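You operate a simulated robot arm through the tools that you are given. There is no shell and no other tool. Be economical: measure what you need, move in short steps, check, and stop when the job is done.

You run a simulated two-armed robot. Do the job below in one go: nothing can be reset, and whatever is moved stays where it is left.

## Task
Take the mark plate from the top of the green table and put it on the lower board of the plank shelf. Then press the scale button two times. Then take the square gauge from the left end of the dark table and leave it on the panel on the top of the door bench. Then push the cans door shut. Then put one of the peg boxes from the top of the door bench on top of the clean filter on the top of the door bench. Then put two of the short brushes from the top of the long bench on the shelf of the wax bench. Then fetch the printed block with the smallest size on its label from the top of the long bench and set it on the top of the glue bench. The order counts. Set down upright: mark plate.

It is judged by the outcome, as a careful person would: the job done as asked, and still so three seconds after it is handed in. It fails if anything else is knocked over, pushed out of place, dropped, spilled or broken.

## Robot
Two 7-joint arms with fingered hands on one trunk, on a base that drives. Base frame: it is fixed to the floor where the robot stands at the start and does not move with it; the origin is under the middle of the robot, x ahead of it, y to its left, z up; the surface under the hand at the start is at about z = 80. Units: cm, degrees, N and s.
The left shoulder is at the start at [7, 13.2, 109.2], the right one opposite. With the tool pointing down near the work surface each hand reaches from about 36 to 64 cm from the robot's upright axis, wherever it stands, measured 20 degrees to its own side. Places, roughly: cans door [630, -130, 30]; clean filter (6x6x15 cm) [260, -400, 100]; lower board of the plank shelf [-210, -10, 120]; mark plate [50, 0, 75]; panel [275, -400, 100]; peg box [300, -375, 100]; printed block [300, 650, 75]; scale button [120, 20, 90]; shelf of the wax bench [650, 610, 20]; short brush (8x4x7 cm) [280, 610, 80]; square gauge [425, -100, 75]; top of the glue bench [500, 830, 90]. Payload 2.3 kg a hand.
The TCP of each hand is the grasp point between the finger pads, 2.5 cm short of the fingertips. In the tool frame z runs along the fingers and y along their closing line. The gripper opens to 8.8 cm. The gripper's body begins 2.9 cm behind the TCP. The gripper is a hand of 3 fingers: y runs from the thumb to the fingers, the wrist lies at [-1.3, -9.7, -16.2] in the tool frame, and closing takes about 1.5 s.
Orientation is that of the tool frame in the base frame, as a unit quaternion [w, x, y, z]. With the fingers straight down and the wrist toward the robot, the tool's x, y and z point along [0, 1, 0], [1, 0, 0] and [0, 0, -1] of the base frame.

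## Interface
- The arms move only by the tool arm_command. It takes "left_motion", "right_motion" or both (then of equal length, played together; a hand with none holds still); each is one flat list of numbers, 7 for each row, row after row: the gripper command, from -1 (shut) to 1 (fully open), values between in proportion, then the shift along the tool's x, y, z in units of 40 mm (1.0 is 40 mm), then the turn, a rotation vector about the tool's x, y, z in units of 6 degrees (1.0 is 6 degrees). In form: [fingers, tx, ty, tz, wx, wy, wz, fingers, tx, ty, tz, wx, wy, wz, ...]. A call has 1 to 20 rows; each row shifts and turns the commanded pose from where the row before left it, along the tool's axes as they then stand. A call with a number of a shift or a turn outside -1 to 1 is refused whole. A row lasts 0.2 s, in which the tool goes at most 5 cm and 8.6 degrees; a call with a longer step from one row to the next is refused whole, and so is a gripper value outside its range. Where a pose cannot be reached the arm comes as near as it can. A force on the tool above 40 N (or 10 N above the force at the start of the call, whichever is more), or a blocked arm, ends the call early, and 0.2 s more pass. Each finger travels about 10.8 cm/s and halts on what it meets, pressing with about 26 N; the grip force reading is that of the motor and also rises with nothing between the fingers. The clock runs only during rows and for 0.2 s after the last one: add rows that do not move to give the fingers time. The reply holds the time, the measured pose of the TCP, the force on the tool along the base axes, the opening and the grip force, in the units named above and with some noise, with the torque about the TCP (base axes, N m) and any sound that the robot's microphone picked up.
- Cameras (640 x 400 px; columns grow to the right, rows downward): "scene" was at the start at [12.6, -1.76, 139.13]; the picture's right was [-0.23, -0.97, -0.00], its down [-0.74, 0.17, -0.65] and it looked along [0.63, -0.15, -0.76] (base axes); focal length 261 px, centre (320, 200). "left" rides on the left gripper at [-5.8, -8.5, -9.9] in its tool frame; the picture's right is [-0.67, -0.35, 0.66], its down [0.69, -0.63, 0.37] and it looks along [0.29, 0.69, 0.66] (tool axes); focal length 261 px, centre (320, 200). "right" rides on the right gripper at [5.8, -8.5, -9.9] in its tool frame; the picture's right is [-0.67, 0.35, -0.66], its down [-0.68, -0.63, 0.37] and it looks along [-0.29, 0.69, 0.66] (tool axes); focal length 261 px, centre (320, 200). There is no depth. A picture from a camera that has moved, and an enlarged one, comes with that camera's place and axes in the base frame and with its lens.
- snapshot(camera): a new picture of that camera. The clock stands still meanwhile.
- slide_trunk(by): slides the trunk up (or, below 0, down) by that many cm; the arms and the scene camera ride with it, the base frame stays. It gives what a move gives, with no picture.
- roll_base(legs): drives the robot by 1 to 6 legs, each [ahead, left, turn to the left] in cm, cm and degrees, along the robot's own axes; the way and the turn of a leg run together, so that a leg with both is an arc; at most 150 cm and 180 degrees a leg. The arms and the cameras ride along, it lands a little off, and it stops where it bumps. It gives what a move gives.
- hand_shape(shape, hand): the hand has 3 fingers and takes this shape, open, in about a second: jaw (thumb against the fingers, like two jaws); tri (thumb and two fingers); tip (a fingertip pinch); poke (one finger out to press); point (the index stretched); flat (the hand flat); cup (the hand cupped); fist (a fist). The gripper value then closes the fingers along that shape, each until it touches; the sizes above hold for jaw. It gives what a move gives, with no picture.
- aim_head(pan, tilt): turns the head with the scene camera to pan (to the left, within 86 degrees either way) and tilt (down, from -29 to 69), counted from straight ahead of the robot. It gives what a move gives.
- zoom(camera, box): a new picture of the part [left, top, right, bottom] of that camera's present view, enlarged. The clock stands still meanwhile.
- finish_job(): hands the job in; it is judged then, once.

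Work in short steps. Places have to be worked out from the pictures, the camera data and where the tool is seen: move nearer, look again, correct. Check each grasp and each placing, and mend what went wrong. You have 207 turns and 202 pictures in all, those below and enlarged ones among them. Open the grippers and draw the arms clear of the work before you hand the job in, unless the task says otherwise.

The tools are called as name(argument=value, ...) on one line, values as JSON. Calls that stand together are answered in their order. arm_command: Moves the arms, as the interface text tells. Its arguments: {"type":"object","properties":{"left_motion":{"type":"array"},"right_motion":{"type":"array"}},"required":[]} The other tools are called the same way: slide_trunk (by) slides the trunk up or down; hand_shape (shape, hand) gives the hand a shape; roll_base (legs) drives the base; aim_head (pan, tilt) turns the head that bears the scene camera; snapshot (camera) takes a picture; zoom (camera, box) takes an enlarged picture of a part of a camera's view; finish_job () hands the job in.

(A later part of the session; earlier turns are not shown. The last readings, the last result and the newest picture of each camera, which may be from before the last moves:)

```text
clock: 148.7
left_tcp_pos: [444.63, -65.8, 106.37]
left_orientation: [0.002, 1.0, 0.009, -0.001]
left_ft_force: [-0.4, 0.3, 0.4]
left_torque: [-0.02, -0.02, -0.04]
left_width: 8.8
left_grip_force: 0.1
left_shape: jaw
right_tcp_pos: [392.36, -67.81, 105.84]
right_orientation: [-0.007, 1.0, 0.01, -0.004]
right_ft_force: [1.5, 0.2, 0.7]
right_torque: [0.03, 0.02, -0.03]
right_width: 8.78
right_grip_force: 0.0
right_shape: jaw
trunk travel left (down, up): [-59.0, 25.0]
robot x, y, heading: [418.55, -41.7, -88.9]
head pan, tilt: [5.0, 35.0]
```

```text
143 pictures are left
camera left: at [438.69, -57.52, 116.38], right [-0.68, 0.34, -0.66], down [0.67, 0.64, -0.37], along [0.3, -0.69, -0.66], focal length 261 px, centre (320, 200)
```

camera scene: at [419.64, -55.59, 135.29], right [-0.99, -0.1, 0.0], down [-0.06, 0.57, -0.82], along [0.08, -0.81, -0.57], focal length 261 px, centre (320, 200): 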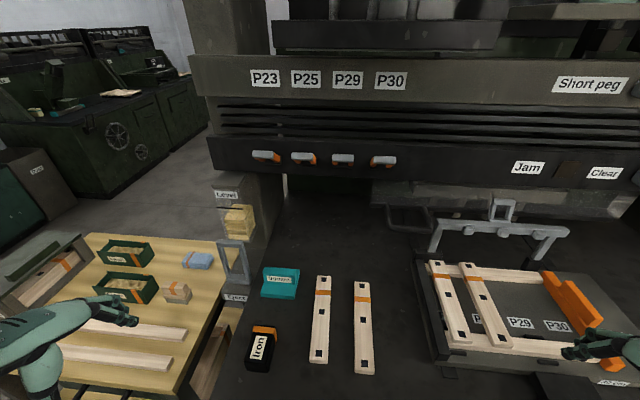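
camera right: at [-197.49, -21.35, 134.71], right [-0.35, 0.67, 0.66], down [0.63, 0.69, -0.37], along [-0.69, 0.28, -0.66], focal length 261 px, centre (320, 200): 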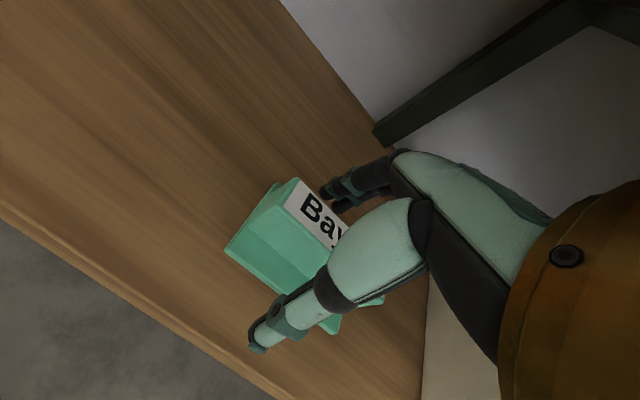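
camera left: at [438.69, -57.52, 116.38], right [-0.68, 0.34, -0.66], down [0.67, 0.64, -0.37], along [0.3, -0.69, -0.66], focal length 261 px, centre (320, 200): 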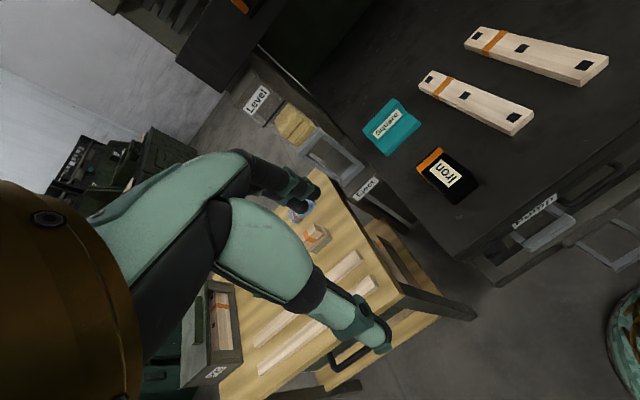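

Beam front is y≈-105 with underside z≈107; label at (434.6,-100.3,77). I move the left hand aside first, then forward and down to z≈86 over the gauge.

arm_command(left_motion=[1, -0.82, 0, 0, 0, 0, 0, 1, -0.82, 0, 0, 0, 0, 0, 1, -0.82, 0, 0, 0, 0, 0, 1, 0, 0.8, 0.62, 0, 0, 0, 1, 0, 0.8, 0.62, 0, 0, 0, 1, 0, 0.8, 0.62, 0, 0, 0, 1, 0, 0.8, 0.62, 0, 0, 0, 1, 0, 0.8, 0.62, 0, 0, 0, 1, 0, 0.8, 0.62, 0, 0, 0, 1, 0, 0.8, 0.62, 0, 0, 0, 1, 0, 0.8, 0.62, 0, 0, 0, 1, 0, 0.8, 0.1, 0, 0, 0, 1, 0, 0.8, 0, 0, 0, 0, 1, 0, 0.8, 0, 0, 0, 0, 1, 0, 0, 0, 0, 0, 0])

snapshot(camera="left")

zoom(camera="scene", box=[180, 200, 380, 325])

```text
clock: 151.9
left_tcp_pos: [435.43, -101.49, 86.07]
left_orientation: [0.0, 1.0, 0.008, -0.002]
left_ft_force: [-0.4, 0.1, -0.6]
left_torque: [-0.01, 0.02, 0.04]
left_width: 8.81
left_grip_force: 0.0
left_shape: jaw
right_tcp_pos: [392.41, -67.8, 105.74]
right_orientation: [-0.007, 1.0, 0.011, -0.005]
right_ft_force: [-0.7, 0.4, 0.1]
right_torque: [0.02, 0.01, 0.01]
right_width: 8.78
right_grip_force: 0.2
right_shape: jaw
trunk travel left (down, up): [-59.0, 25.0]
robot x, y, heading: [418.64, -41.78, -89.4]
head pan, tilt: [5.0, 35.0]
```

```text
142 pictures are left
camera left: at [429.48, -93.14, 95.91], right [-0.68, 0.34, -0.65], down [0.67, 0.64, -0.37], along [0.29, -0.69, -0.66], focal length 261 px, centre (320, 200)
```

left: 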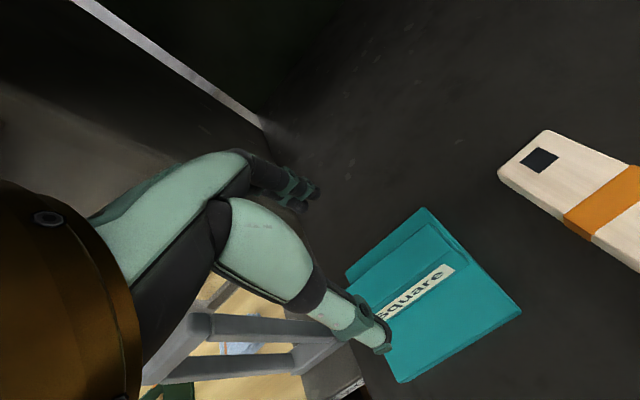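

```text
3.20 times, centred on (280, 262) of scene
camera zoom: at [419.66, -55.6, 135.28], right [-0.99, -0.1, 0.0], down [-0.06, 0.57, -0.82], along [0.08, -0.81, -0.57], focal length 834 px, centre (448, 0)
```

zoom: 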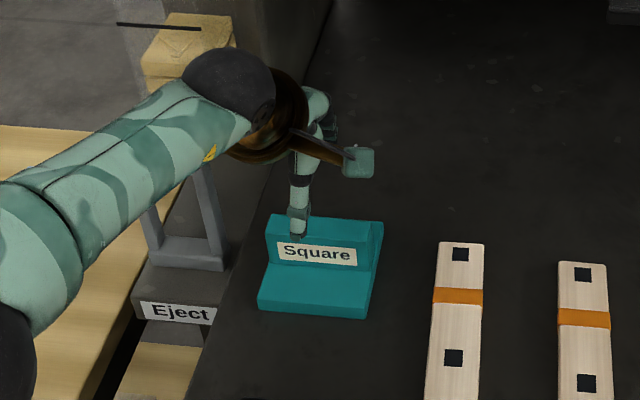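

I zoom in from the left camera to see the upright's top edges.

zoom(camera="left", box=[320, 190, 560, 340])

zoom(camera="scene", box=[240, 250, 320, 300])

```text
2.67 times, centred on (440, 265) of left
camera zoom: at [429.48, -93.14, 95.91], right [-0.68, 0.34, -0.65], down [0.67, 0.64, -0.37], along [0.29, -0.69, -0.66], focal length 695 px, centre (0, 27)
```

zoom: 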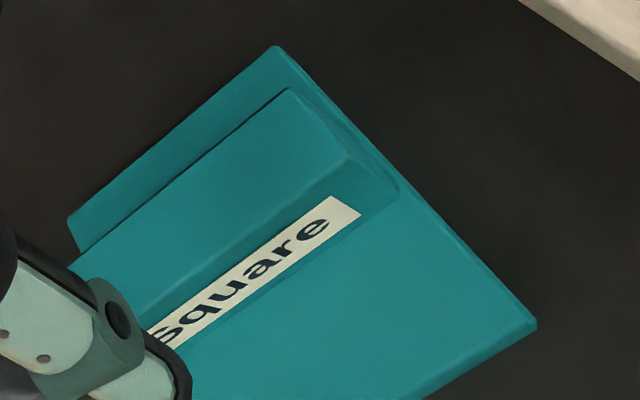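

```text
8.00 times, centred on (280, 275) of scene
camera zoom: at [419.66, -55.6, 135.28], right [-0.99, -0.1, 0.0], down [-0.06, 0.57, -0.82], along [0.08, -0.81, -0.57], focal length 2085 px, centre (640, -400)
```

zoom: 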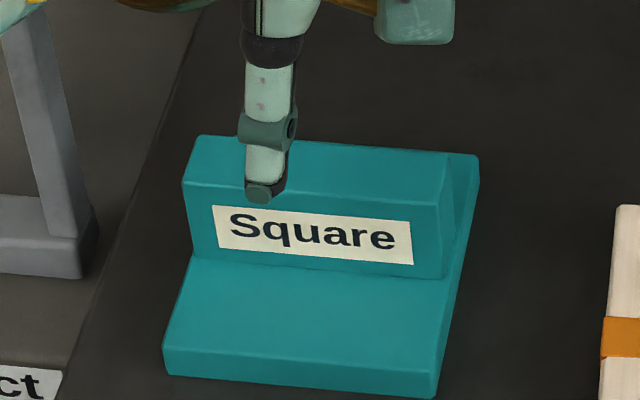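

The upright top spans y -99.7…-101.7 at z≈79.2, centre x≈435. I shift slightly, descend to z≈78 and close.

arm_command(left_motion=[1, -0.1, -0.18, 0.5, 0, 0, 0, 1, 0, 0, 0.5, 0, 0, 0, 1, 0, 0, 0.5, 0, 0, 0, 1, 0, 0, 0.5, 0, 0, 0, 1, 0, 0, 0.03, 0, 0, 0, -1, 0, 0, 0, 0, 0, 0, -1, 0, 0, 0, 0, 0, 0, -1, 0, 0, 0, 0, 0, 0, -1, 0, 0, 0, 0, 0, 0, -1, 0, 0, 0, 0, 0, 0, -1, 0, 0, 0, 0, 0, 0, -1, 0, 0, 0, 0, 0, 0])

snapshot(camera="left")

zoom(camera="scene", box=[180, 200, 380, 325])

```text
clock: 154.5
left_tcp_pos: [434.93, -100.39, 78.85]
left_orientation: [0.007, 1.0, 0.009, 0.001]
left_ft_force: [0.8, -8.2, 37.4]
left_torque: [0.35, -0.1, 0.09]
left_width: 7.19
left_grip_force: 26.0
left_shape: jaw
right_tcp_pos: [392.13, -67.21, 105.9]
right_orientation: [-0.005, 1.0, 0.011, -0.003]
right_ft_force: [0.7, 0.3, 0.3]
right_torque: [-0.02, 0.01, -0.01]
right_width: 8.77
right_grip_force: 0.2
right_shape: jaw
trunk travel left (down, up): [-59.0, 25.0]
robot x, y, heading: [418.24, -41.55, -89.1]
head pan, tilt: [5.0, 35.0]
```

```text
138 pictures are left
camera left: at [428.8, -91.92, 88.69], right [-0.67, 0.33, -0.66], down [0.68, 0.64, -0.37], along [0.3, -0.7, -0.65], focal length 261 px, centre (320, 200)
```

left: 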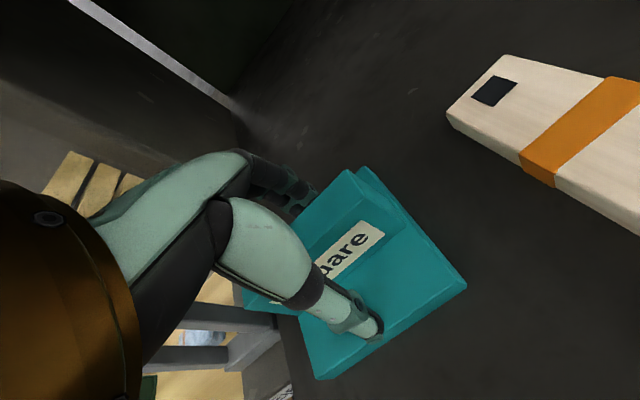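

```text
3.20 times, centred on (280, 262) of scene
camera zoom: at [419.28, -54.82, 135.38], right [-0.99, -0.1, 0.0], down [-0.06, 0.56, -0.82], along [0.09, -0.82, -0.57], focal length 834 px, centre (448, 0)
```

zoom: 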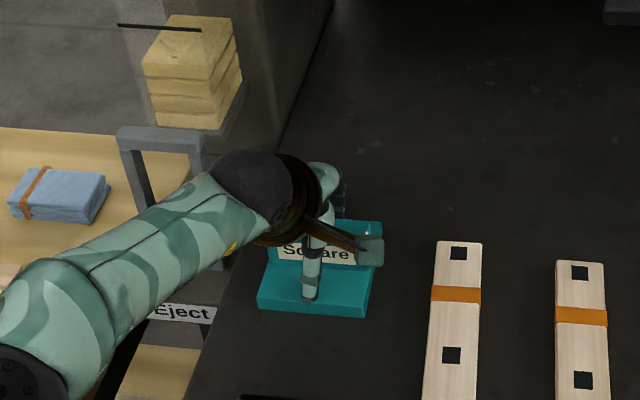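

Tips are pressing the flange with 37 N and stuck at 7.2 cm opening. I open, raise 0.9 cm and close again.

arm_command(left_motion=[1, 0, 0, -0.15, 0, 0, 0, 1, 0, 0, -0.15, 0, 0, 0, 1, 0, 0, 0, 0, 0, 0])

snapshot(camera="left")

```text
clock: 155.3
left_tcp_pos: [435.02, -100.44, 79.29]
left_orientation: [0.0, 1.0, 0.009, 0.0]
left_ft_force: [0.6, -0.2, 0.8]
left_torque: [-0.02, -0.03, -0.04]
left_width: 8.8
left_grip_force: 0.0
left_shape: jaw
right_tcp_pos: [392.33, -67.81, 105.73]
right_orientation: [-0.006, 1.0, 0.01, -0.005]
right_ft_force: [0.8, 0.4, 0.9]
right_torque: [0.02, -0.02, 0.0]
right_width: 8.76
right_grip_force: 0.0
right_shape: jaw
trunk travel left (down, up): [-59.0, 25.0]
robot x, y, heading: [418.47, -41.92, -89.0]
head pan, tilt: [5.0, 35.0]
```

```text
136 pictures are left
camera left: at [429.05, -92.2, 89.2], right [-0.68, 0.34, -0.66], down [0.67, 0.64, -0.37], along [0.3, -0.69, -0.66], focal length 261 px, centre (320, 200)
```

left: 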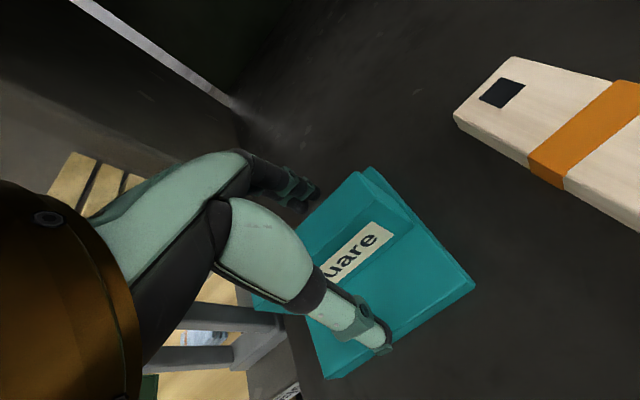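

Now free. I close at this height (tips just above the flange).

arm_command(left_motion=[0.5, 0, 0, 0, 0, 0, 0, 0, 0, 0, 0, 0, 0, 0, -0.5, 0, 0, 0, 0, 0, 0, -1, 0, 0, 0, 0, 0, 0, -1, 0, 0, 0, 0, 0, 0, -1, 0, 0, 0, 0, 0, 0, -1, 0, 0, 0, 0, 0, 0, -1, 0, 0, 0, 0, 0, 0, -1, 0, 0, 0, 0, 0, 0])

snapshot(camera="left")

```text
clock: 157.3
left_tcp_pos: [435.08, -100.71, 79.25]
left_orientation: [0.001, 1.0, 0.009, 0.0]
left_ft_force: [-0.6, 0.3, -0.4]
left_torque: [0.02, 0.0, 0.0]
left_width: 1.63
left_grip_force: 26.1
left_shape: jaw
right_tcp_pos: [392.29, -67.93, 105.71]
right_orientation: [-0.008, 1.0, 0.01, -0.005]
right_ft_force: [0.4, 0.0, 0.5]
right_torque: [-0.01, 0.01, -0.02]
right_width: 8.81
right_grip_force: 0.0
right_shape: jaw
trunk travel left (down, up): [-59.0, 25.0]
robot x, y, heading: [418.95, -41.8, -88.9]
head pan, tilt: [5.0, 35.0]
```

```text
135 pictures are left
camera left: at [429.06, -92.35, 89.23], right [-0.68, 0.34, -0.66], down [0.67, 0.64, -0.37], along [0.3, -0.69, -0.66], focal length 261 px, centre (320, 200)
```

left: 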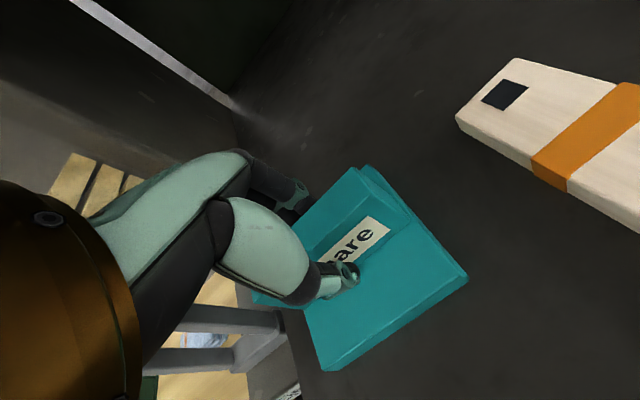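

Gripped at 1.6 cm. I lift 3 cm and check.

arm_command(left_motion=[-1, 0, 0, -0.25, 0, 0, 0, -1, 0, 0, -0.25, 0, 0, 0, -1, 0, 0, -0.25, 0, 0, 0, -1, 0, 0, 0, 0, 0, 0])

snapshot(camera="left")

zoom(camera="scene", box=[180, 200, 380, 325])

```text
clock: 158.3
left_tcp_pos: [435.16, -100.79, 82.29]
left_orientation: [0.0, 1.0, 0.009, 0.0]
left_ft_force: [0.1, 0.6, -3.5]
left_torque: [0.01, 0.02, 0.0]
left_width: 1.66
left_grip_force: 26.0
left_shape: jaw
right_tcp_pos: [392.32, -67.88, 105.65]
right_orientation: [-0.008, 1.0, 0.011, -0.004]
right_ft_force: [-0.4, 0.4, 0.4]
right_torque: [-0.04, 0.02, -0.01]
right_width: 8.76
right_grip_force: 0.1
right_shape: jaw
trunk travel left (down, up): [-59.0, 25.0]
robot x, y, heading: [418.72, -41.87, -89.0]
head pan, tilt: [5.0, 35.0]
```

```text
134 pictures are left
camera left: at [429.1, -92.42, 92.18], right [-0.68, 0.34, -0.66], down [0.67, 0.64, -0.37], along [0.3, -0.69, -0.66], focal length 261 px, centre (320, 200)
```

left: 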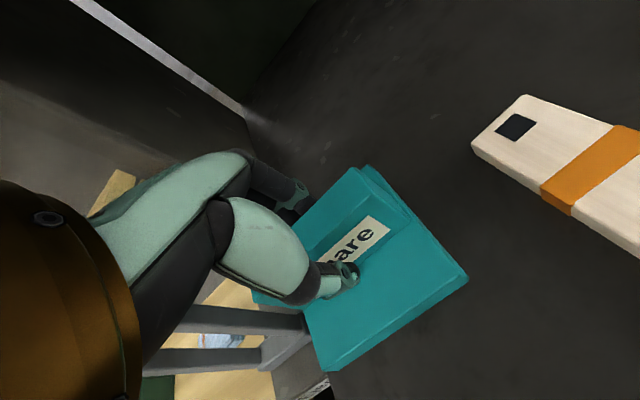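

```text
3.20 times, centred on (280, 262) of scene
camera zoom: at [419.66, -55.78, 135.26], right [-0.99, -0.1, 0.0], down [-0.06, 0.57, -0.82], along [0.08, -0.81, -0.57], focal length 834 px, centre (448, 0)
```

zoom: 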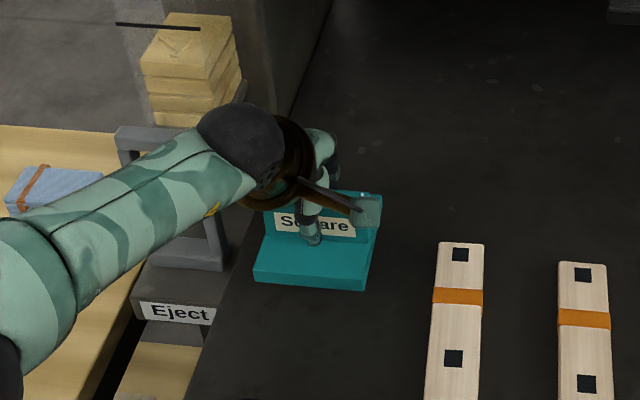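

Held firmly. I raise slightly, pull back from under the beam, raise more, then back the base out into the aisle.

arm_command(left_motion=[-1, 0, 0, -0.5, 0, 0, 0, -1, 0, 0, -0.5, 0, 0, 0, -1, 0, 0, -0.5, 0, 0, 0, -1, 0, -0.8, -0.2, 0, 0, 0, -1, 0, -0.8, -0.2, 0, 0, 0, -1, 0, -0.8, -0.3, 0, 0, 0, -1, 0, -0.8, -0.3, 0, 0, 0, -1, 0, -0.8, -0.3, 0, 0, 0, -1, 0, -0.8, -0.3, 0, 0, 0, -1, 0, 0, 0, 0, 0, 0])

roll_base(legs=[[-36, 0, 0], [0, 0, -91]])

aim_head(pan=0, tilt=20)

snapshot(camera="scene")

```text
clock: 160.5
left_tcp_pos: [434.71, -81.42, 94.36]
left_orientation: [0.001, 1.0, 0.009, 0.0]
left_ft_force: [-0.8, 0.3, -3.0]
left_torque: [-0.01, 0.0, -0.03]
left_width: 1.65
left_grip_force: 25.8
left_shape: jaw
right_tcp_pos: [392.4, -68.01, 105.73]
right_orientation: [-0.008, 1.0, 0.011, -0.003]
right_ft_force: [-0.2, 0.0, -0.2]
right_torque: [0.04, 0.02, -0.01]
right_width: 8.78
right_grip_force: 0.1
right_shape: jaw
trunk travel left (down, up): [-59.0, 25.0]
robot x, y, heading: [418.44, -42.34, -88.9]
head pan, tilt: [5.0, 35.0]
```

```text
clock: 166.7
left_tcp_pos: [378.31, -21.79, 94.35]
left_orientation: [0.0, 0.711, -0.703, -0.001]
left_ft_force: [0.1, -0.6, -3.0]
left_torque: [0.0, 0.02, -0.01]
left_width: 1.63
left_grip_force: 25.7
left_shape: jaw
right_tcp_pos: [391.97, 20.49, 105.71]
right_orientation: [-0.008, 0.713, -0.701, 0.003]
right_ft_force: [-0.1, 0.0, 0.0]
right_torque: [0.03, 0.0, -0.05]
right_width: 8.79
right_grip_force: 0.1
right_shape: jaw
trunk travel left (down, up): [-59.0, 25.0]
robot x, y, heading: [418.27, -5.55, -179.2]
head pan, tilt: [5.0, 35.0]
```

```text
clock: 167.5
left_tcp_pos: [378.34, -21.69, 94.27]
left_orientation: [0.0, 0.711, -0.703, 0.0]
left_ft_force: [1.0, 0.0, -2.8]
left_torque: [-0.01, 0.0, -0.01]
left_width: 1.61
left_grip_force: 26.2
left_shape: jaw
right_tcp_pos: [391.96, 20.5, 105.83]
right_orientation: [-0.009, 0.713, -0.701, 0.002]
right_ft_force: [-0.3, 1.0, -0.3]
right_torque: [-0.01, -0.04, -0.01]
right_width: 8.77
right_grip_force: 0.1
right_shape: jaw
trunk travel left (down, up): [-59.0, 25.0]
robot x, y, heading: [417.91, -5.34, -179.3]
head pan, tilt: [0.0, 20.0]
```

```text
132 pictures are left
camera scene: at [403.55, -5.95, 137.65], right [-0.01, 1.0, 0.0], down [0.34, 0.0, -0.94], along [-0.94, -0.01, -0.34], focal length 261 px, centre (320, 200)
```

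scene: 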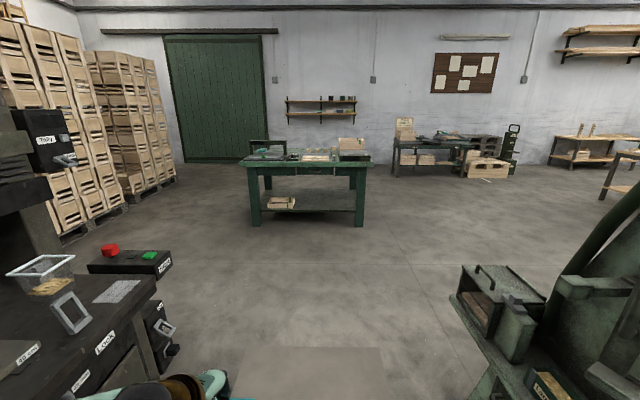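

I drive down the aisle to x≈230, then turn toward -y and go to the door bench near the blue door.

roll_base(legs=[[150, 0, 0], [40, 0, 0], [0, 0, 89.5], [150, 0, 0], [90, 0, 0]])

snapshot(camera="scene")

```text
clock: 192.2
left_tcp_pos: [247.66, -293.02, 94.39]
left_orientation: [0.0, 1.0, 0.008, 0.0]
left_ft_force: [0.1, 0.6, -3.3]
left_torque: [0.02, -0.03, 0.0]
left_width: 1.63
left_grip_force: 26.2
left_shape: jaw
right_tcp_pos: [205.19, -279.7, 105.82]
right_orientation: [-0.008, 1.0, 0.011, -0.004]
right_ft_force: [0.6, -0.2, 0.8]
right_torque: [0.01, -0.02, 0.01]
right_width: 8.76
right_grip_force: 0.1
right_shape: jaw
trunk travel left (down, up): [-59.0, 25.0]
robot x, y, heading: [231.76, -253.5, -89.1]
head pan, tilt: [0.0, 20.0]
```

```text
131 pictures are left
camera scene: at [231.76, -268.01, 137.66], right [-1.0, -0.02, 0.0], down [-0.01, 0.34, -0.94], along [0.02, -0.94, -0.34], focal length 261 px, centre (320, 200)
```

scene: 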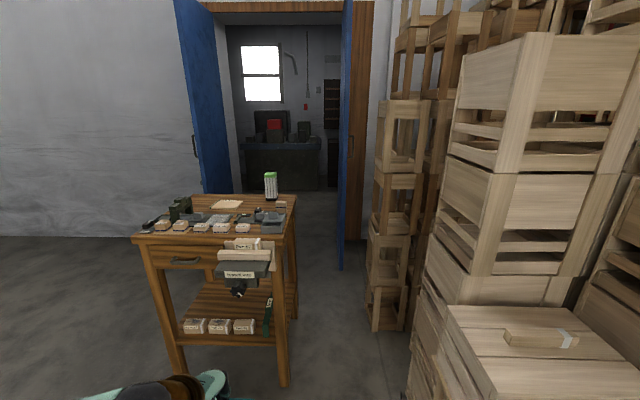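

The door bench is ahead-left. I zoom in on its top.

zoom(camera="scene", box=[120, 160, 310, 280])

```text
3.33 times, centred on (215, 220) of scene
camera zoom: at [231.76, -268.01, 137.66], right [-1.0, -0.02, 0.0], down [-0.01, 0.34, -0.94], along [0.02, -0.94, -0.34], focal length 869 px, centre (670, 133)
```

zoom: 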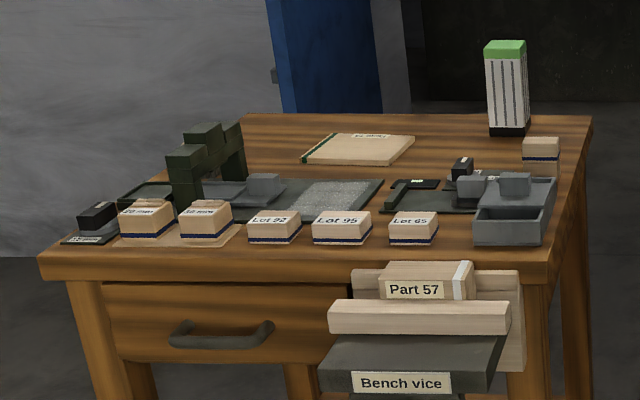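

Panel is the pale board at ≈(284,-396); filter at ≈(262,-404); bench top x 248–309, y -358…-413, z≈88. The left end looks open. I sidestep left and look over the bench and its left side.

roll_base(legs=[[0, 70, 0]])

slide_trunk(by=15)

aim_head(pan=0, tilt=30)

snapshot(camera="scene")

zoom(camera="scene", box=[280, 160, 480, 285])

aim_head(pan=0, tilt=69)

snapshot(camera="scene")

```text
clock: 196.1
left_tcp_pos: [318.61, -291.36, 94.45]
left_orientation: [0.0, 1.0, 0.015, -0.001]
left_ft_force: [-1.1, 0.6, -3.7]
left_torque: [-0.01, 0.0, 0.02]
left_width: 1.63
left_grip_force: 26.2
left_shape: jaw
right_tcp_pos: [276.13, -278.26, 105.82]
right_orientation: [-0.008, 1.0, 0.016, -0.005]
right_ft_force: [-0.3, 0.9, 0.2]
right_torque: [0.04, 0.02, 0.0]
right_width: 8.81
right_grip_force: 0.2
right_shape: jaw
trunk travel left (down, up): [-59.0, 25.0]
robot x, y, heading: [302.09, -252.27, -88.6]
head pan, tilt: [0.0, 20.0]
```

```text
clock: 197.9
left_tcp_pos: [318.67, -291.29, 109.51]
left_orientation: [0.0, 1.0, 0.016, 0.0]
left_ft_force: [-0.7, -0.5, -3.5]
left_torque: [-0.01, 0.0, 0.02]
left_width: 1.64
left_grip_force: 26.3
left_shape: jaw
right_tcp_pos: [276.1, -278.33, 120.75]
right_orientation: [-0.007, 1.0, 0.017, -0.004]
right_ft_force: [-0.6, 0.3, -0.1]
right_torque: [-0.02, -0.02, 0.01]
right_width: 8.81
right_grip_force: 0.0
right_shape: jaw
trunk travel left (down, up): [-74.0, 10.0]
robot x, y, heading: [302.36, -251.51, -88.1]
head pan, tilt: [0.0, 20.0]
```

```text
clock: 198.6
left_tcp_pos: [318.6, -291.4, 109.33]
left_orientation: [0.0, 1.0, 0.015, 0.0]
left_ft_force: [-0.1, -0.9, -3.5]
left_torque: [-0.01, -0.04, 0.0]
left_width: 1.62
left_grip_force: 25.9
left_shape: jaw
right_tcp_pos: [276.19, -278.41, 120.77]
right_orientation: [-0.009, 1.0, 0.017, -0.004]
right_ft_force: [0.4, 1.1, 0.2]
right_torque: [0.01, -0.01, -0.03]
right_width: 8.76
right_grip_force: 0.0
right_shape: jaw
trunk travel left (down, up): [-74.0, 10.0]
robot x, y, heading: [302.07, -252.22, -88.6]
head pan, tilt: [0.0, 30.0]
```

```text
129 pictures are left
camera scene: at [302.48, -266.15, 151.05], right [-1.0, -0.03, 0.0], down [-0.01, 0.5, -0.87], along [0.02, -0.87, -0.5], focal length 261 px, centre (320, 200)
```

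scene: 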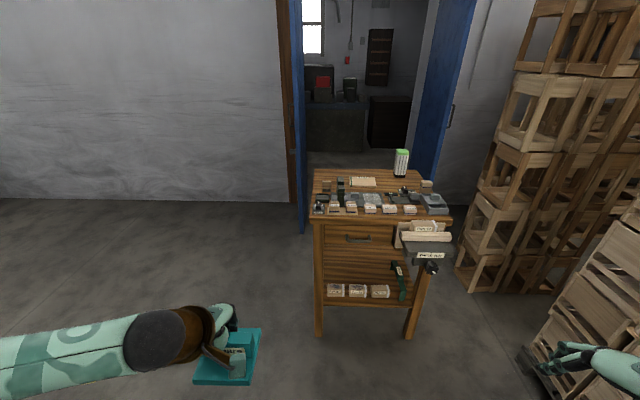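

```text
3.20 times, centred on (380, 222) of scene
camera zoom: at [302.48, -266.15, 151.05], right [-1.0, -0.03, 0.0], down [-0.01, 0.5, -0.87], along [0.02, -0.87, -0.5], focal length 834 px, centre (128, 128)
```

zoom: 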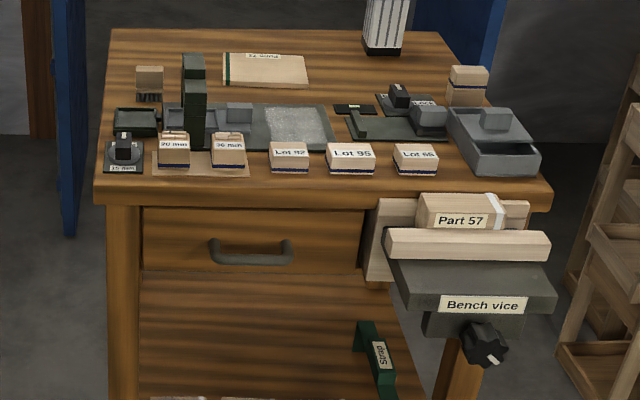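

```text
clock: 199.6
left_tcp_pos: [318.62, -291.34, 109.5]
left_orientation: [0.0, 1.0, 0.014, 0.0]
left_ft_force: [0.0, 0.6, -2.6]
left_torque: [0.01, -0.03, 0.0]
left_width: 1.62
left_grip_force: 26.1
left_shape: jaw
right_tcp_pos: [276.07, -278.22, 120.84]
right_orientation: [-0.007, 1.0, 0.017, -0.004]
right_ft_force: [0.6, -0.3, -0.3]
right_torque: [0.0, 0.05, 0.01]
right_width: 8.78
right_grip_force: 0.0
right_shape: jaw
trunk travel left (down, up): [-74.0, 10.0]
robot x, y, heading: [302.05, -251.93, -88.4]
head pan, tilt: [0.0, 68.8]
```

```text
127 pictures are left
camera scene: at [302.38, -262.69, 145.91], right [-1.0, -0.03, 0.0], down [-0.03, 0.93, -0.36], along [0.01, -0.36, -0.93], focal length 261 px, centre (320, 200)
```

scene: 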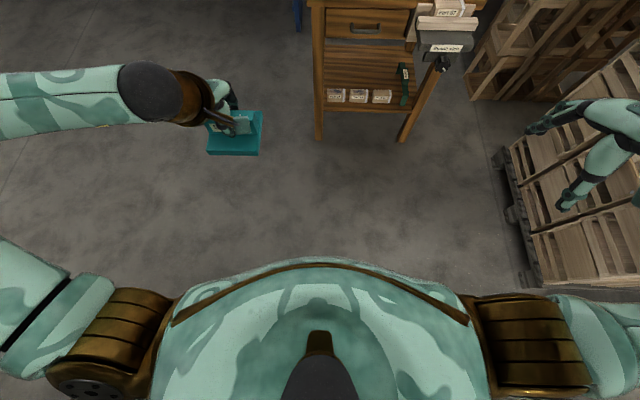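

Bench top z≈89; panel ≈(282,-392), 14×13 cm. I'll place the gauge from the bench's open left end. Drive: sidestep left, ahead, then turn right to face the bench's left end.

roll_base(legs=[[0, 70, 0], [130, 0, 0], [0, 0, -91.5]])

aim_head(pan=0, tilt=35)

snapshot(camera="scene")

zoom(camera="scene", box=[220, 150, 460, 300])

```text
clock: 213.5
left_tcp_pos: [336.82, -394.93, 109.44]
left_orientation: [0.001, -0.705, 0.709, 0.001]
left_ft_force: [-0.2, 0.2, -3.1]
left_torque: [0.0, 0.01, -0.01]
left_width: 1.59
left_grip_force: 26.0
left_shape: jaw
right_tcp_pos: [351.13, -352.85, 120.88]
right_orientation: [0.009, -0.707, 0.707, -0.003]
right_ft_force: [-0.1, 0.3, 1.0]
right_torque: [0.06, -0.02, -0.02]
right_width: 8.8
right_grip_force: 0.3
right_shape: jaw
trunk travel left (down, up): [-74.0, 10.0]
robot x, y, heading: [376.63, -379.48, 179.8]
head pan, tilt: [0.0, 68.8]
```

```text
clock: 214.5
left_tcp_pos: [336.75, -394.93, 109.27]
left_orientation: [0.0, -0.706, 0.708, 0.0]
left_ft_force: [-0.2, -0.2, -2.4]
left_torque: [0.02, 0.01, 0.03]
left_width: 1.6
left_grip_force: 25.8
left_shape: jaw
right_tcp_pos: [351.13, -352.9, 120.65]
right_orientation: [-0.009, 0.707, -0.707, 0.002]
right_ft_force: [-0.3, 0.0, 0.2]
right_torque: [-0.03, 0.01, 0.01]
right_width: 8.79
right_grip_force: 0.0
right_shape: jaw
trunk travel left (down, up): [-74.0, 10.0]
robot x, y, heading: [376.42, -379.59, 179.6]
head pan, tilt: [0.0, 35.0]
```

```text
126 pictures are left
camera scene: at [362.75, -379.51, 150.26], right [0.0, 1.0, 0.0], down [0.57, 0.0, -0.82], along [-0.82, 0.0, -0.57], focal length 261 px, centre (320, 200)
```

scene: 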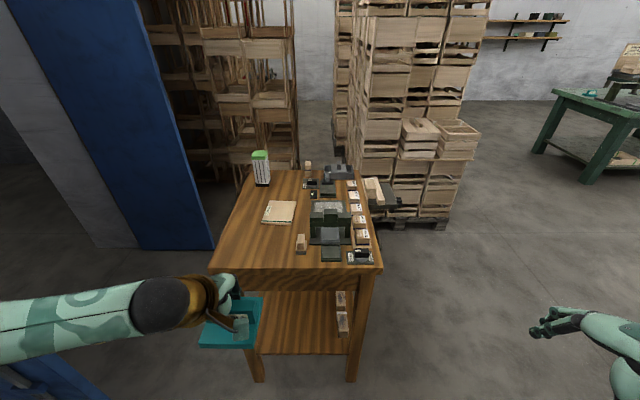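

```text
2.67 times, centred on (340, 225) of scene
camera zoom: at [362.75, -379.51, 150.26], right [0.0, 1.0, 0.0], down [0.57, 0.0, -0.82], along [-0.82, 0.0, -0.57], focal length 695 px, centre (267, 133)
```

zoom: 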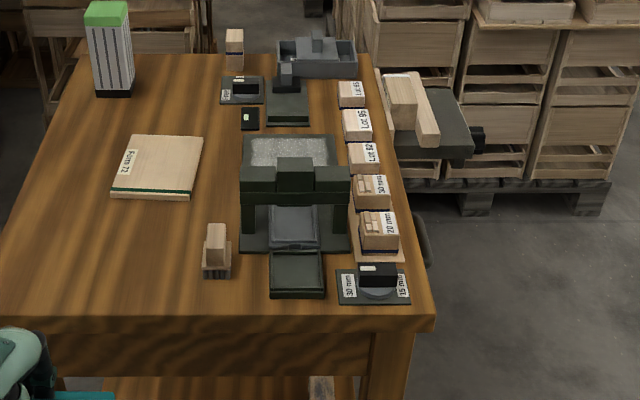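

I zoom in closely on the row of small boxes to identify the peg boxes.

zoom(camera="scene", box=[332, 175, 396, 215])

zoom(camera="scene", box=[332, 210, 396, 250])

zoom(camera="scene", box=[244, 180, 324, 230])

```text
10.00 times, centred on (364, 195) of scene
camera zoom: at [362.75, -379.51, 150.26], right [0.0, 1.0, 0.0], down [0.57, 0.0, -0.82], along [-0.82, 0.0, -0.57], focal length 2607 px, centre (-120, 250)
```

zoom: 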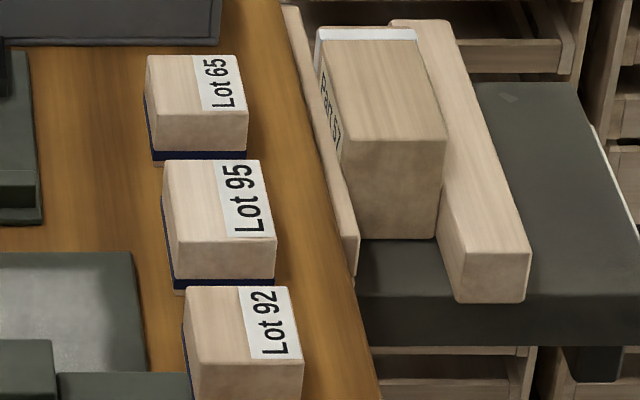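

```text
10.00 times, centred on (364, 230) of scene
camera zoom: at [362.75, -379.51, 150.26], right [0.0, 1.0, 0.0], down [0.57, 0.0, -0.82], along [-0.82, 0.0, -0.57], focal length 2607 px, centre (-120, -100)
```

zoom: 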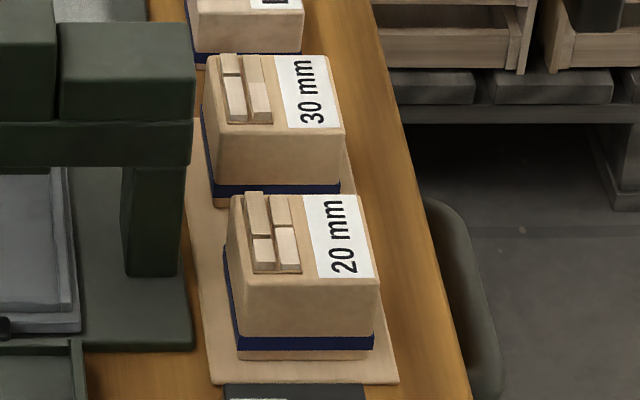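

```text
8.00 times, centred on (284, 205) of scene
camera zoom: at [362.75, -379.51, 150.26], right [0.0, 1.0, 0.0], down [0.57, 0.0, -0.82], along [-0.82, 0.0, -0.57], focal length 2085 px, centre (608, 160)
```

zoom: 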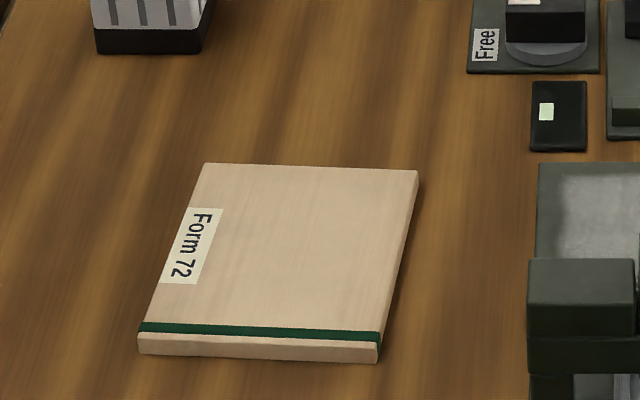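

The peg boxes are those marked 20 mm / 30 mm with pegs embossed; the panel centre is ≈(283.5,-395). I drive 36 cm ahead and check from the left camera.

roll_base(legs=[[36, 0, 0]])

arm_command(left_motion=[-1, 0, 0.75, 0, 0, 0, 0, -1, 0, 0.75, 0, 0, 0, 0, -1, 0, 0.75, 0, 0, 0, 0, -1, 0, 0, 0.3, 0, 0, 0, -1, 0, 0, 0, 0, 0, 0])

snapshot(camera="left")

snapshot(camera="scene")

```text
clock: 216.8
left_tcp_pos: [300.92, -394.58, 109.53]
left_orientation: [-0.001, -0.704, 0.71, 0.001]
left_ft_force: [0.0, -0.2, -2.7]
left_torque: [0.0, -0.01, -0.06]
left_width: 1.61
left_grip_force: 26.0
left_shape: jaw
right_tcp_pos: [315.6, -352.44, 120.83]
right_orientation: [0.008, -0.706, 0.708, -0.001]
right_ft_force: [-0.6, 0.6, -0.7]
right_torque: [0.0, 0.0, 0.01]
right_width: 8.79
right_grip_force: 0.0
right_shape: jaw
trunk travel left (down, up): [-74.0, 10.0]
robot x, y, heading: [340.82, -379.45, 179.5]
head pan, tilt: [0.0, 35.0]
```

```text
clock: 218.0
left_tcp_pos: [291.8, -394.49, 108.09]
left_orientation: [0.001, -0.705, 0.71, 0.0]
left_ft_force: [0.9, 0.1, -3.2]
left_torque: [-0.03, 0.0, 0.01]
left_width: 1.59
left_grip_force: 26.0
left_shape: jaw
right_tcp_pos: [315.36, -352.58, 120.74]
right_orientation: [0.007, -0.706, 0.709, -0.003]
right_ft_force: [0.0, -0.4, 0.3]
right_torque: [0.01, 0.01, -0.02]
right_width: 8.81
right_grip_force: 0.0
right_shape: jaw
trunk travel left (down, up): [-74.0, 10.0]
robot x, y, heading: [340.66, -379.18, 179.6]
head pan, tilt: [0.0, 35.0]
```

```text
121 pictures are left
camera left: at [300.33, -388.85, 118.08], right [0.35, 0.67, -0.66], down [0.62, -0.69, -0.37], along [-0.7, -0.28, -0.66], focal length 261 px, centre (320, 200)
```

left: 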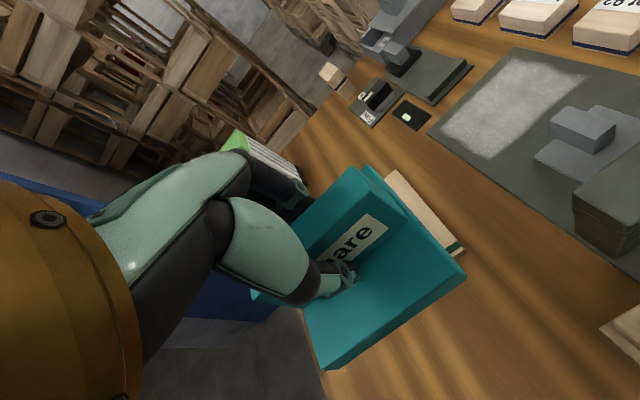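

```text
120 pictures are left
camera scene: at [326.92, -379.25, 150.27], right [0.01, 1.0, 0.0], down [0.57, 0.0, -0.82], along [-0.82, 0.01, -0.57], focal length 261 px, centre (320, 200)
```

scene: 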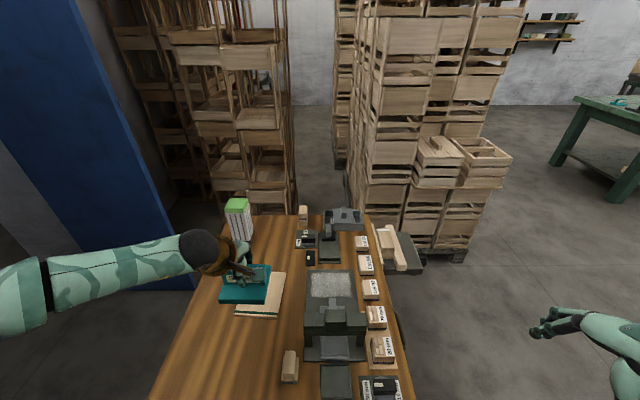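

Panel centre confirmed ≈(283.5,-394.8). I move over it and lower to ~1 cm above, then check.

arm_command(left_motion=[-1, 0.04, 0.7, 0, 0, 0, 0, -1, 0.04, 0.7, 0, 0, 0, 0, -1, 0, 0.68, 0.3, 0, 0, 0, -1, 0, 0, 0.8, 0, 0, 0, -1, 0, 0, 0.8, 0, 0, 0, -1, 0, 0, 0.7, 0, 0, 0, -1, 0, 0, 0, 0, 0, 0])

snapshot(camera="left")

zoom(camera="scene", box=[180, 220, 340, 320])

```text
clock: 219.6
left_tcp_pos: [283.48, -394.65, 97.69]
left_orientation: [0.0, -0.704, 0.71, 0.0]
left_ft_force: [-0.6, -0.1, -3.2]
left_torque: [0.02, 0.05, -0.01]
left_width: 1.61
left_grip_force: 26.0
left_shape: jaw
right_tcp_pos: [315.46, -352.45, 120.78]
right_orientation: [0.009, -0.706, 0.708, -0.002]
right_ft_force: [0.0, 0.0, 0.0]
right_torque: [0.03, 0.03, 0.0]
right_width: 8.75
right_grip_force: 0.0
right_shape: jaw
trunk travel left (down, up): [-74.0, 10.0]
robot x, y, heading: [340.85, -379.36, 179.7]
head pan, tilt: [0.0, 35.0]
```

```text
119 pictures are left
camera left: at [291.95, -389.1, 107.6], right [0.35, 0.67, -0.66], down [0.62, -0.69, -0.37], along [-0.7, -0.28, -0.66], focal length 261 px, centre (320, 200)
```

left: 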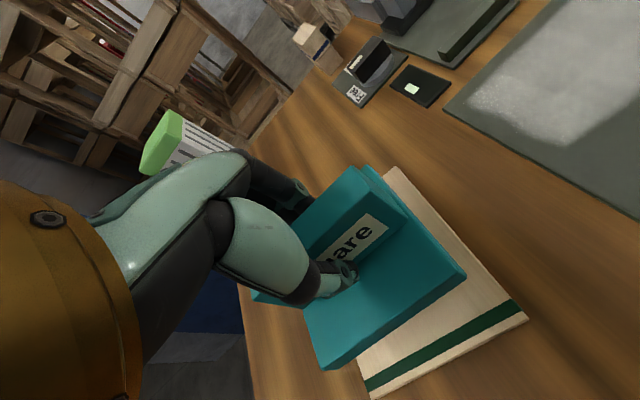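

```text
4.00 times, centred on (260, 270) of scene
camera zoom: at [326.88, -379.26, 150.27], right [0.01, 1.0, 0.0], down [0.57, 0.0, -0.82], along [-0.82, 0.01, -0.57], focal length 1043 px, centre (560, -80)
```

zoom: 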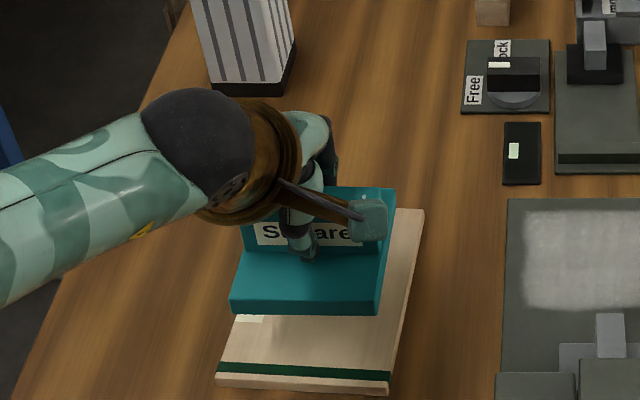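

Alignment good: gauge footprint lies inside the panel. I lower in small steps to contact.

arm_command(left_motion=[-1, 0, 0, 0.15, 0, 0, 0, -1, 0, 0, 0.1, 0, 0, 0, -1, 0, 0, 0.06, 0, 0, 0, -1, 0, 0, 0.06, 0, 0, 0, -1, 0, 0, 0.06, 0, 0, 0, -1, 0, 0, 0, 0, 0, 0])

```text
clock: 221.0
left_tcp_pos: [283.55, -394.81, 96.17]
left_orientation: [0.001, -0.705, 0.709, 0.001]
left_ft_force: [-0.2, 1.3, -2.9]
left_torque: [0.02, 0.01, 0.05]
left_width: 1.63
left_grip_force: 26.5
left_shape: jaw
right_tcp_pos: [315.3, -352.44, 120.74]
right_orientation: [0.009, -0.706, 0.708, -0.002]
right_ft_force: [-0.4, -0.5, 0.1]
right_torque: [0.01, 0.04, -0.02]
right_width: 8.77
right_grip_force: 0.0
right_shape: jaw
trunk travel left (down, up): [-74.0, 10.0]
robot x, y, heading: [340.66, -378.95, 179.6]
head pan, tilt: [0.0, 35.0]
```

Not yet in contact; I continue in 2 mm steps.

arm_command(left_motion=[-1, 0, 0, 0.05, 0, 0, 0, -1, 0, 0, 0.05, 0, 0, 0, -1, 0, 0, 0.05, 0, 0, 0, -1, 0, 0, 0.05, 0, 0, 0, -1, 0, 0, 0, 0, 0, 0])

```text
clock: 222.2
left_tcp_pos: [283.59, -394.59, 95.13]
left_orientation: [0.0, -0.705, 0.709, 0.0]
left_ft_force: [-0.6, -0.3, -3.6]
left_torque: [0.0, 0.0, 0.0]
left_width: 1.6
left_grip_force: 26.0
left_shape: jaw
right_tcp_pos: [315.21, -352.56, 120.71]
right_orientation: [0.01, -0.706, 0.708, -0.003]
right_ft_force: [-0.1, 0.3, 0.4]
right_torque: [0.0, 0.0, -0.01]
right_width: 8.77
right_grip_force: 0.0
right_shape: jaw
trunk travel left (down, up): [-74.0, 10.0]
robot x, y, heading: [340.52, -379.17, 179.4]
head pan, tilt: [0.0, 35.0]
```

arm_command(left_motion=[-1, 0, 0, 0.05, 0, 0, 0, -1, 0, 0, 0.05, 0, 0, 0, -1, 0, 0, 0.05, 0, 0, 0, -1, 0, 0, 0.0, 0, 0, 0])

snapshot(camera="left")

zoom(camera="scene", box=[180, 240, 340, 340])

```text
clock: 223.2
left_tcp_pos: [283.65, -394.9, 94.67]
left_orientation: [0.0, -0.704, 0.71, 0.0]
left_ft_force: [0.6, 0.2, -3.4]
left_torque: [0.04, -0.01, -0.02]
left_width: 1.62
left_grip_force: 26.4
left_shape: jaw
right_tcp_pos: [315.4, -352.57, 120.79]
right_orientation: [0.009, -0.706, 0.708, -0.003]
right_ft_force: [0.2, 0.1, 0.7]
right_torque: [0.03, 0.0, -0.02]
right_width: 8.79
right_grip_force: 0.1
right_shape: jaw
trunk travel left (down, up): [-74.0, 10.0]
robot x, y, heading: [340.68, -379.36, 179.6]
head pan, tilt: [0.0, 35.0]
```

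```text
117 pictures are left
camera left: at [292.01, -389.14, 104.58], right [0.35, 0.67, -0.66], down [0.62, -0.69, -0.37], along [-0.7, -0.28, -0.66], focal length 261 px, centre (320, 200)
```

left: 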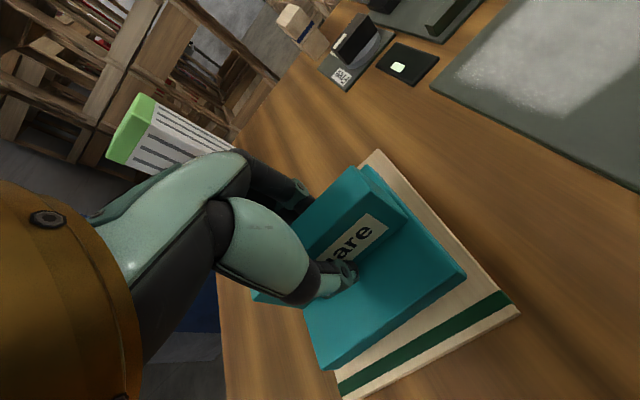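

```text
4.00 times, centred on (260, 290) of scene
camera zoom: at [326.85, -379.25, 150.26], right [0.01, 1.0, 0.0], down [0.57, 0.0, -0.82], along [-0.82, 0.01, -0.57], focal length 1043 px, centre (560, -160)
```

zoom: 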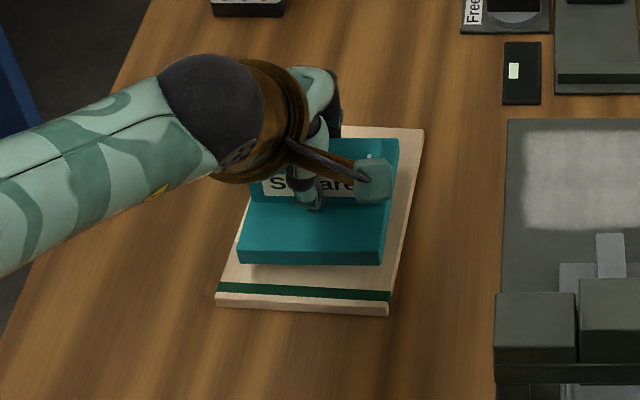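

Looks still just above the panel. Continue lowering.

arm_command(left_motion=[-1, 0, -0.08, 0.05, 0, 0, 0, -1, 0, 0, 0.05, 0, 0, 0, -1, 0, 0, 0.05, 0, 0, 0, -1, 0, 0, 0.05, 0, 0, 0, -1, 0, 0, 0.05, 0, 0, 0, -1, 0, 0, 0.05, 0, 0, 0, -1, 0, 0, 0.0, 0, 0, 0])

```text
clock: 224.8
left_tcp_pos: [283.73, -394.73, 93.51]
left_orientation: [0.0, -0.706, 0.709, 0.0]
left_ft_force: [-0.1, -0.2, -2.7]
left_torque: [0.01, 0.01, -0.02]
left_width: 1.6
left_grip_force: 26.7
left_shape: jaw
right_tcp_pos: [315.33, -352.4, 120.63]
right_orientation: [0.008, -0.706, 0.708, -0.002]
right_ft_force: [0.4, 0.3, -0.1]
right_torque: [0.02, -0.02, 0.0]
right_width: 8.82
right_grip_force: 0.0
right_shape: jaw
trunk travel left (down, up): [-74.0, 10.0]
robot x, y, heading: [340.74, -379.71, 179.5]
head pan, tilt: [0.0, 35.0]
```

arm_command(left_motion=[-1, 0, 0, 0.05, 0, 0, 0, -1, 0, 0, 0.05, 0, 0, 0, -1, 0, 0, 0.05, 0, 0, 0, -1, 0, 0, 0.05, 0, 0, 0, -1, 0, 0, 0.05, 0, 0, 0, -1, 0, 0, 0.05, 0, 0, 0, -1, 0, 0, 0.0, 0, 0, 0])

zoom(camera="scene", box=[180, 240, 340, 340])

```text
clock: 226.2
left_tcp_pos: [284.0, -394.75, 93.12]
left_orientation: [-0.006, -0.706, 0.709, 0.008]
left_ft_force: [3.0, 1.2, 16.2]
left_torque: [0.01, -0.23, 0.02]
left_width: 1.76
left_grip_force: 25.6
left_shape: jaw
right_tcp_pos: [315.89, -352.51, 120.84]
right_orientation: [0.006, -0.705, 0.709, -0.001]
right_ft_force: [0.4, 0.2, 0.2]
right_torque: [0.01, 0.0, 0.03]
right_width: 8.78
right_grip_force: 0.0
right_shape: jaw
trunk travel left (down, up): [-74.0, 10.0]
robot x, y, heading: [340.37, -379.39, 179.8]
head pan, tilt: [0.0, 35.0]
stopped in row 7 (left hand): the force on the tool passed its limit at 41 N (the readings are from after the stop); the commanded pose is now the measured one
```

```text
4.00 times, centred on (260, 290) of scene
camera zoom: at [327.64, -379.12, 150.32], right [0.01, 1.0, 0.0], down [0.57, 0.0, -0.82], along [-0.82, 0.01, -0.57], focal length 1043 px, centre (560, -160)
```

zoom: 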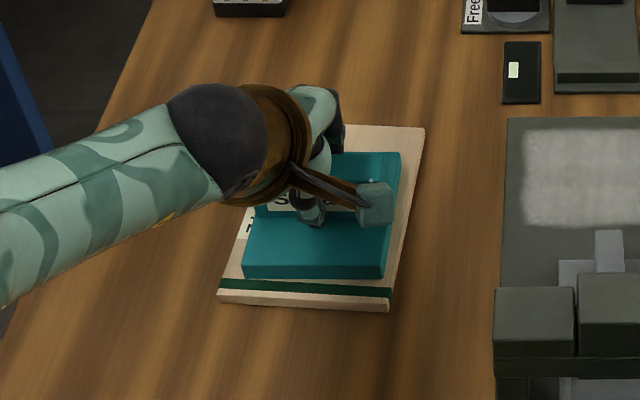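

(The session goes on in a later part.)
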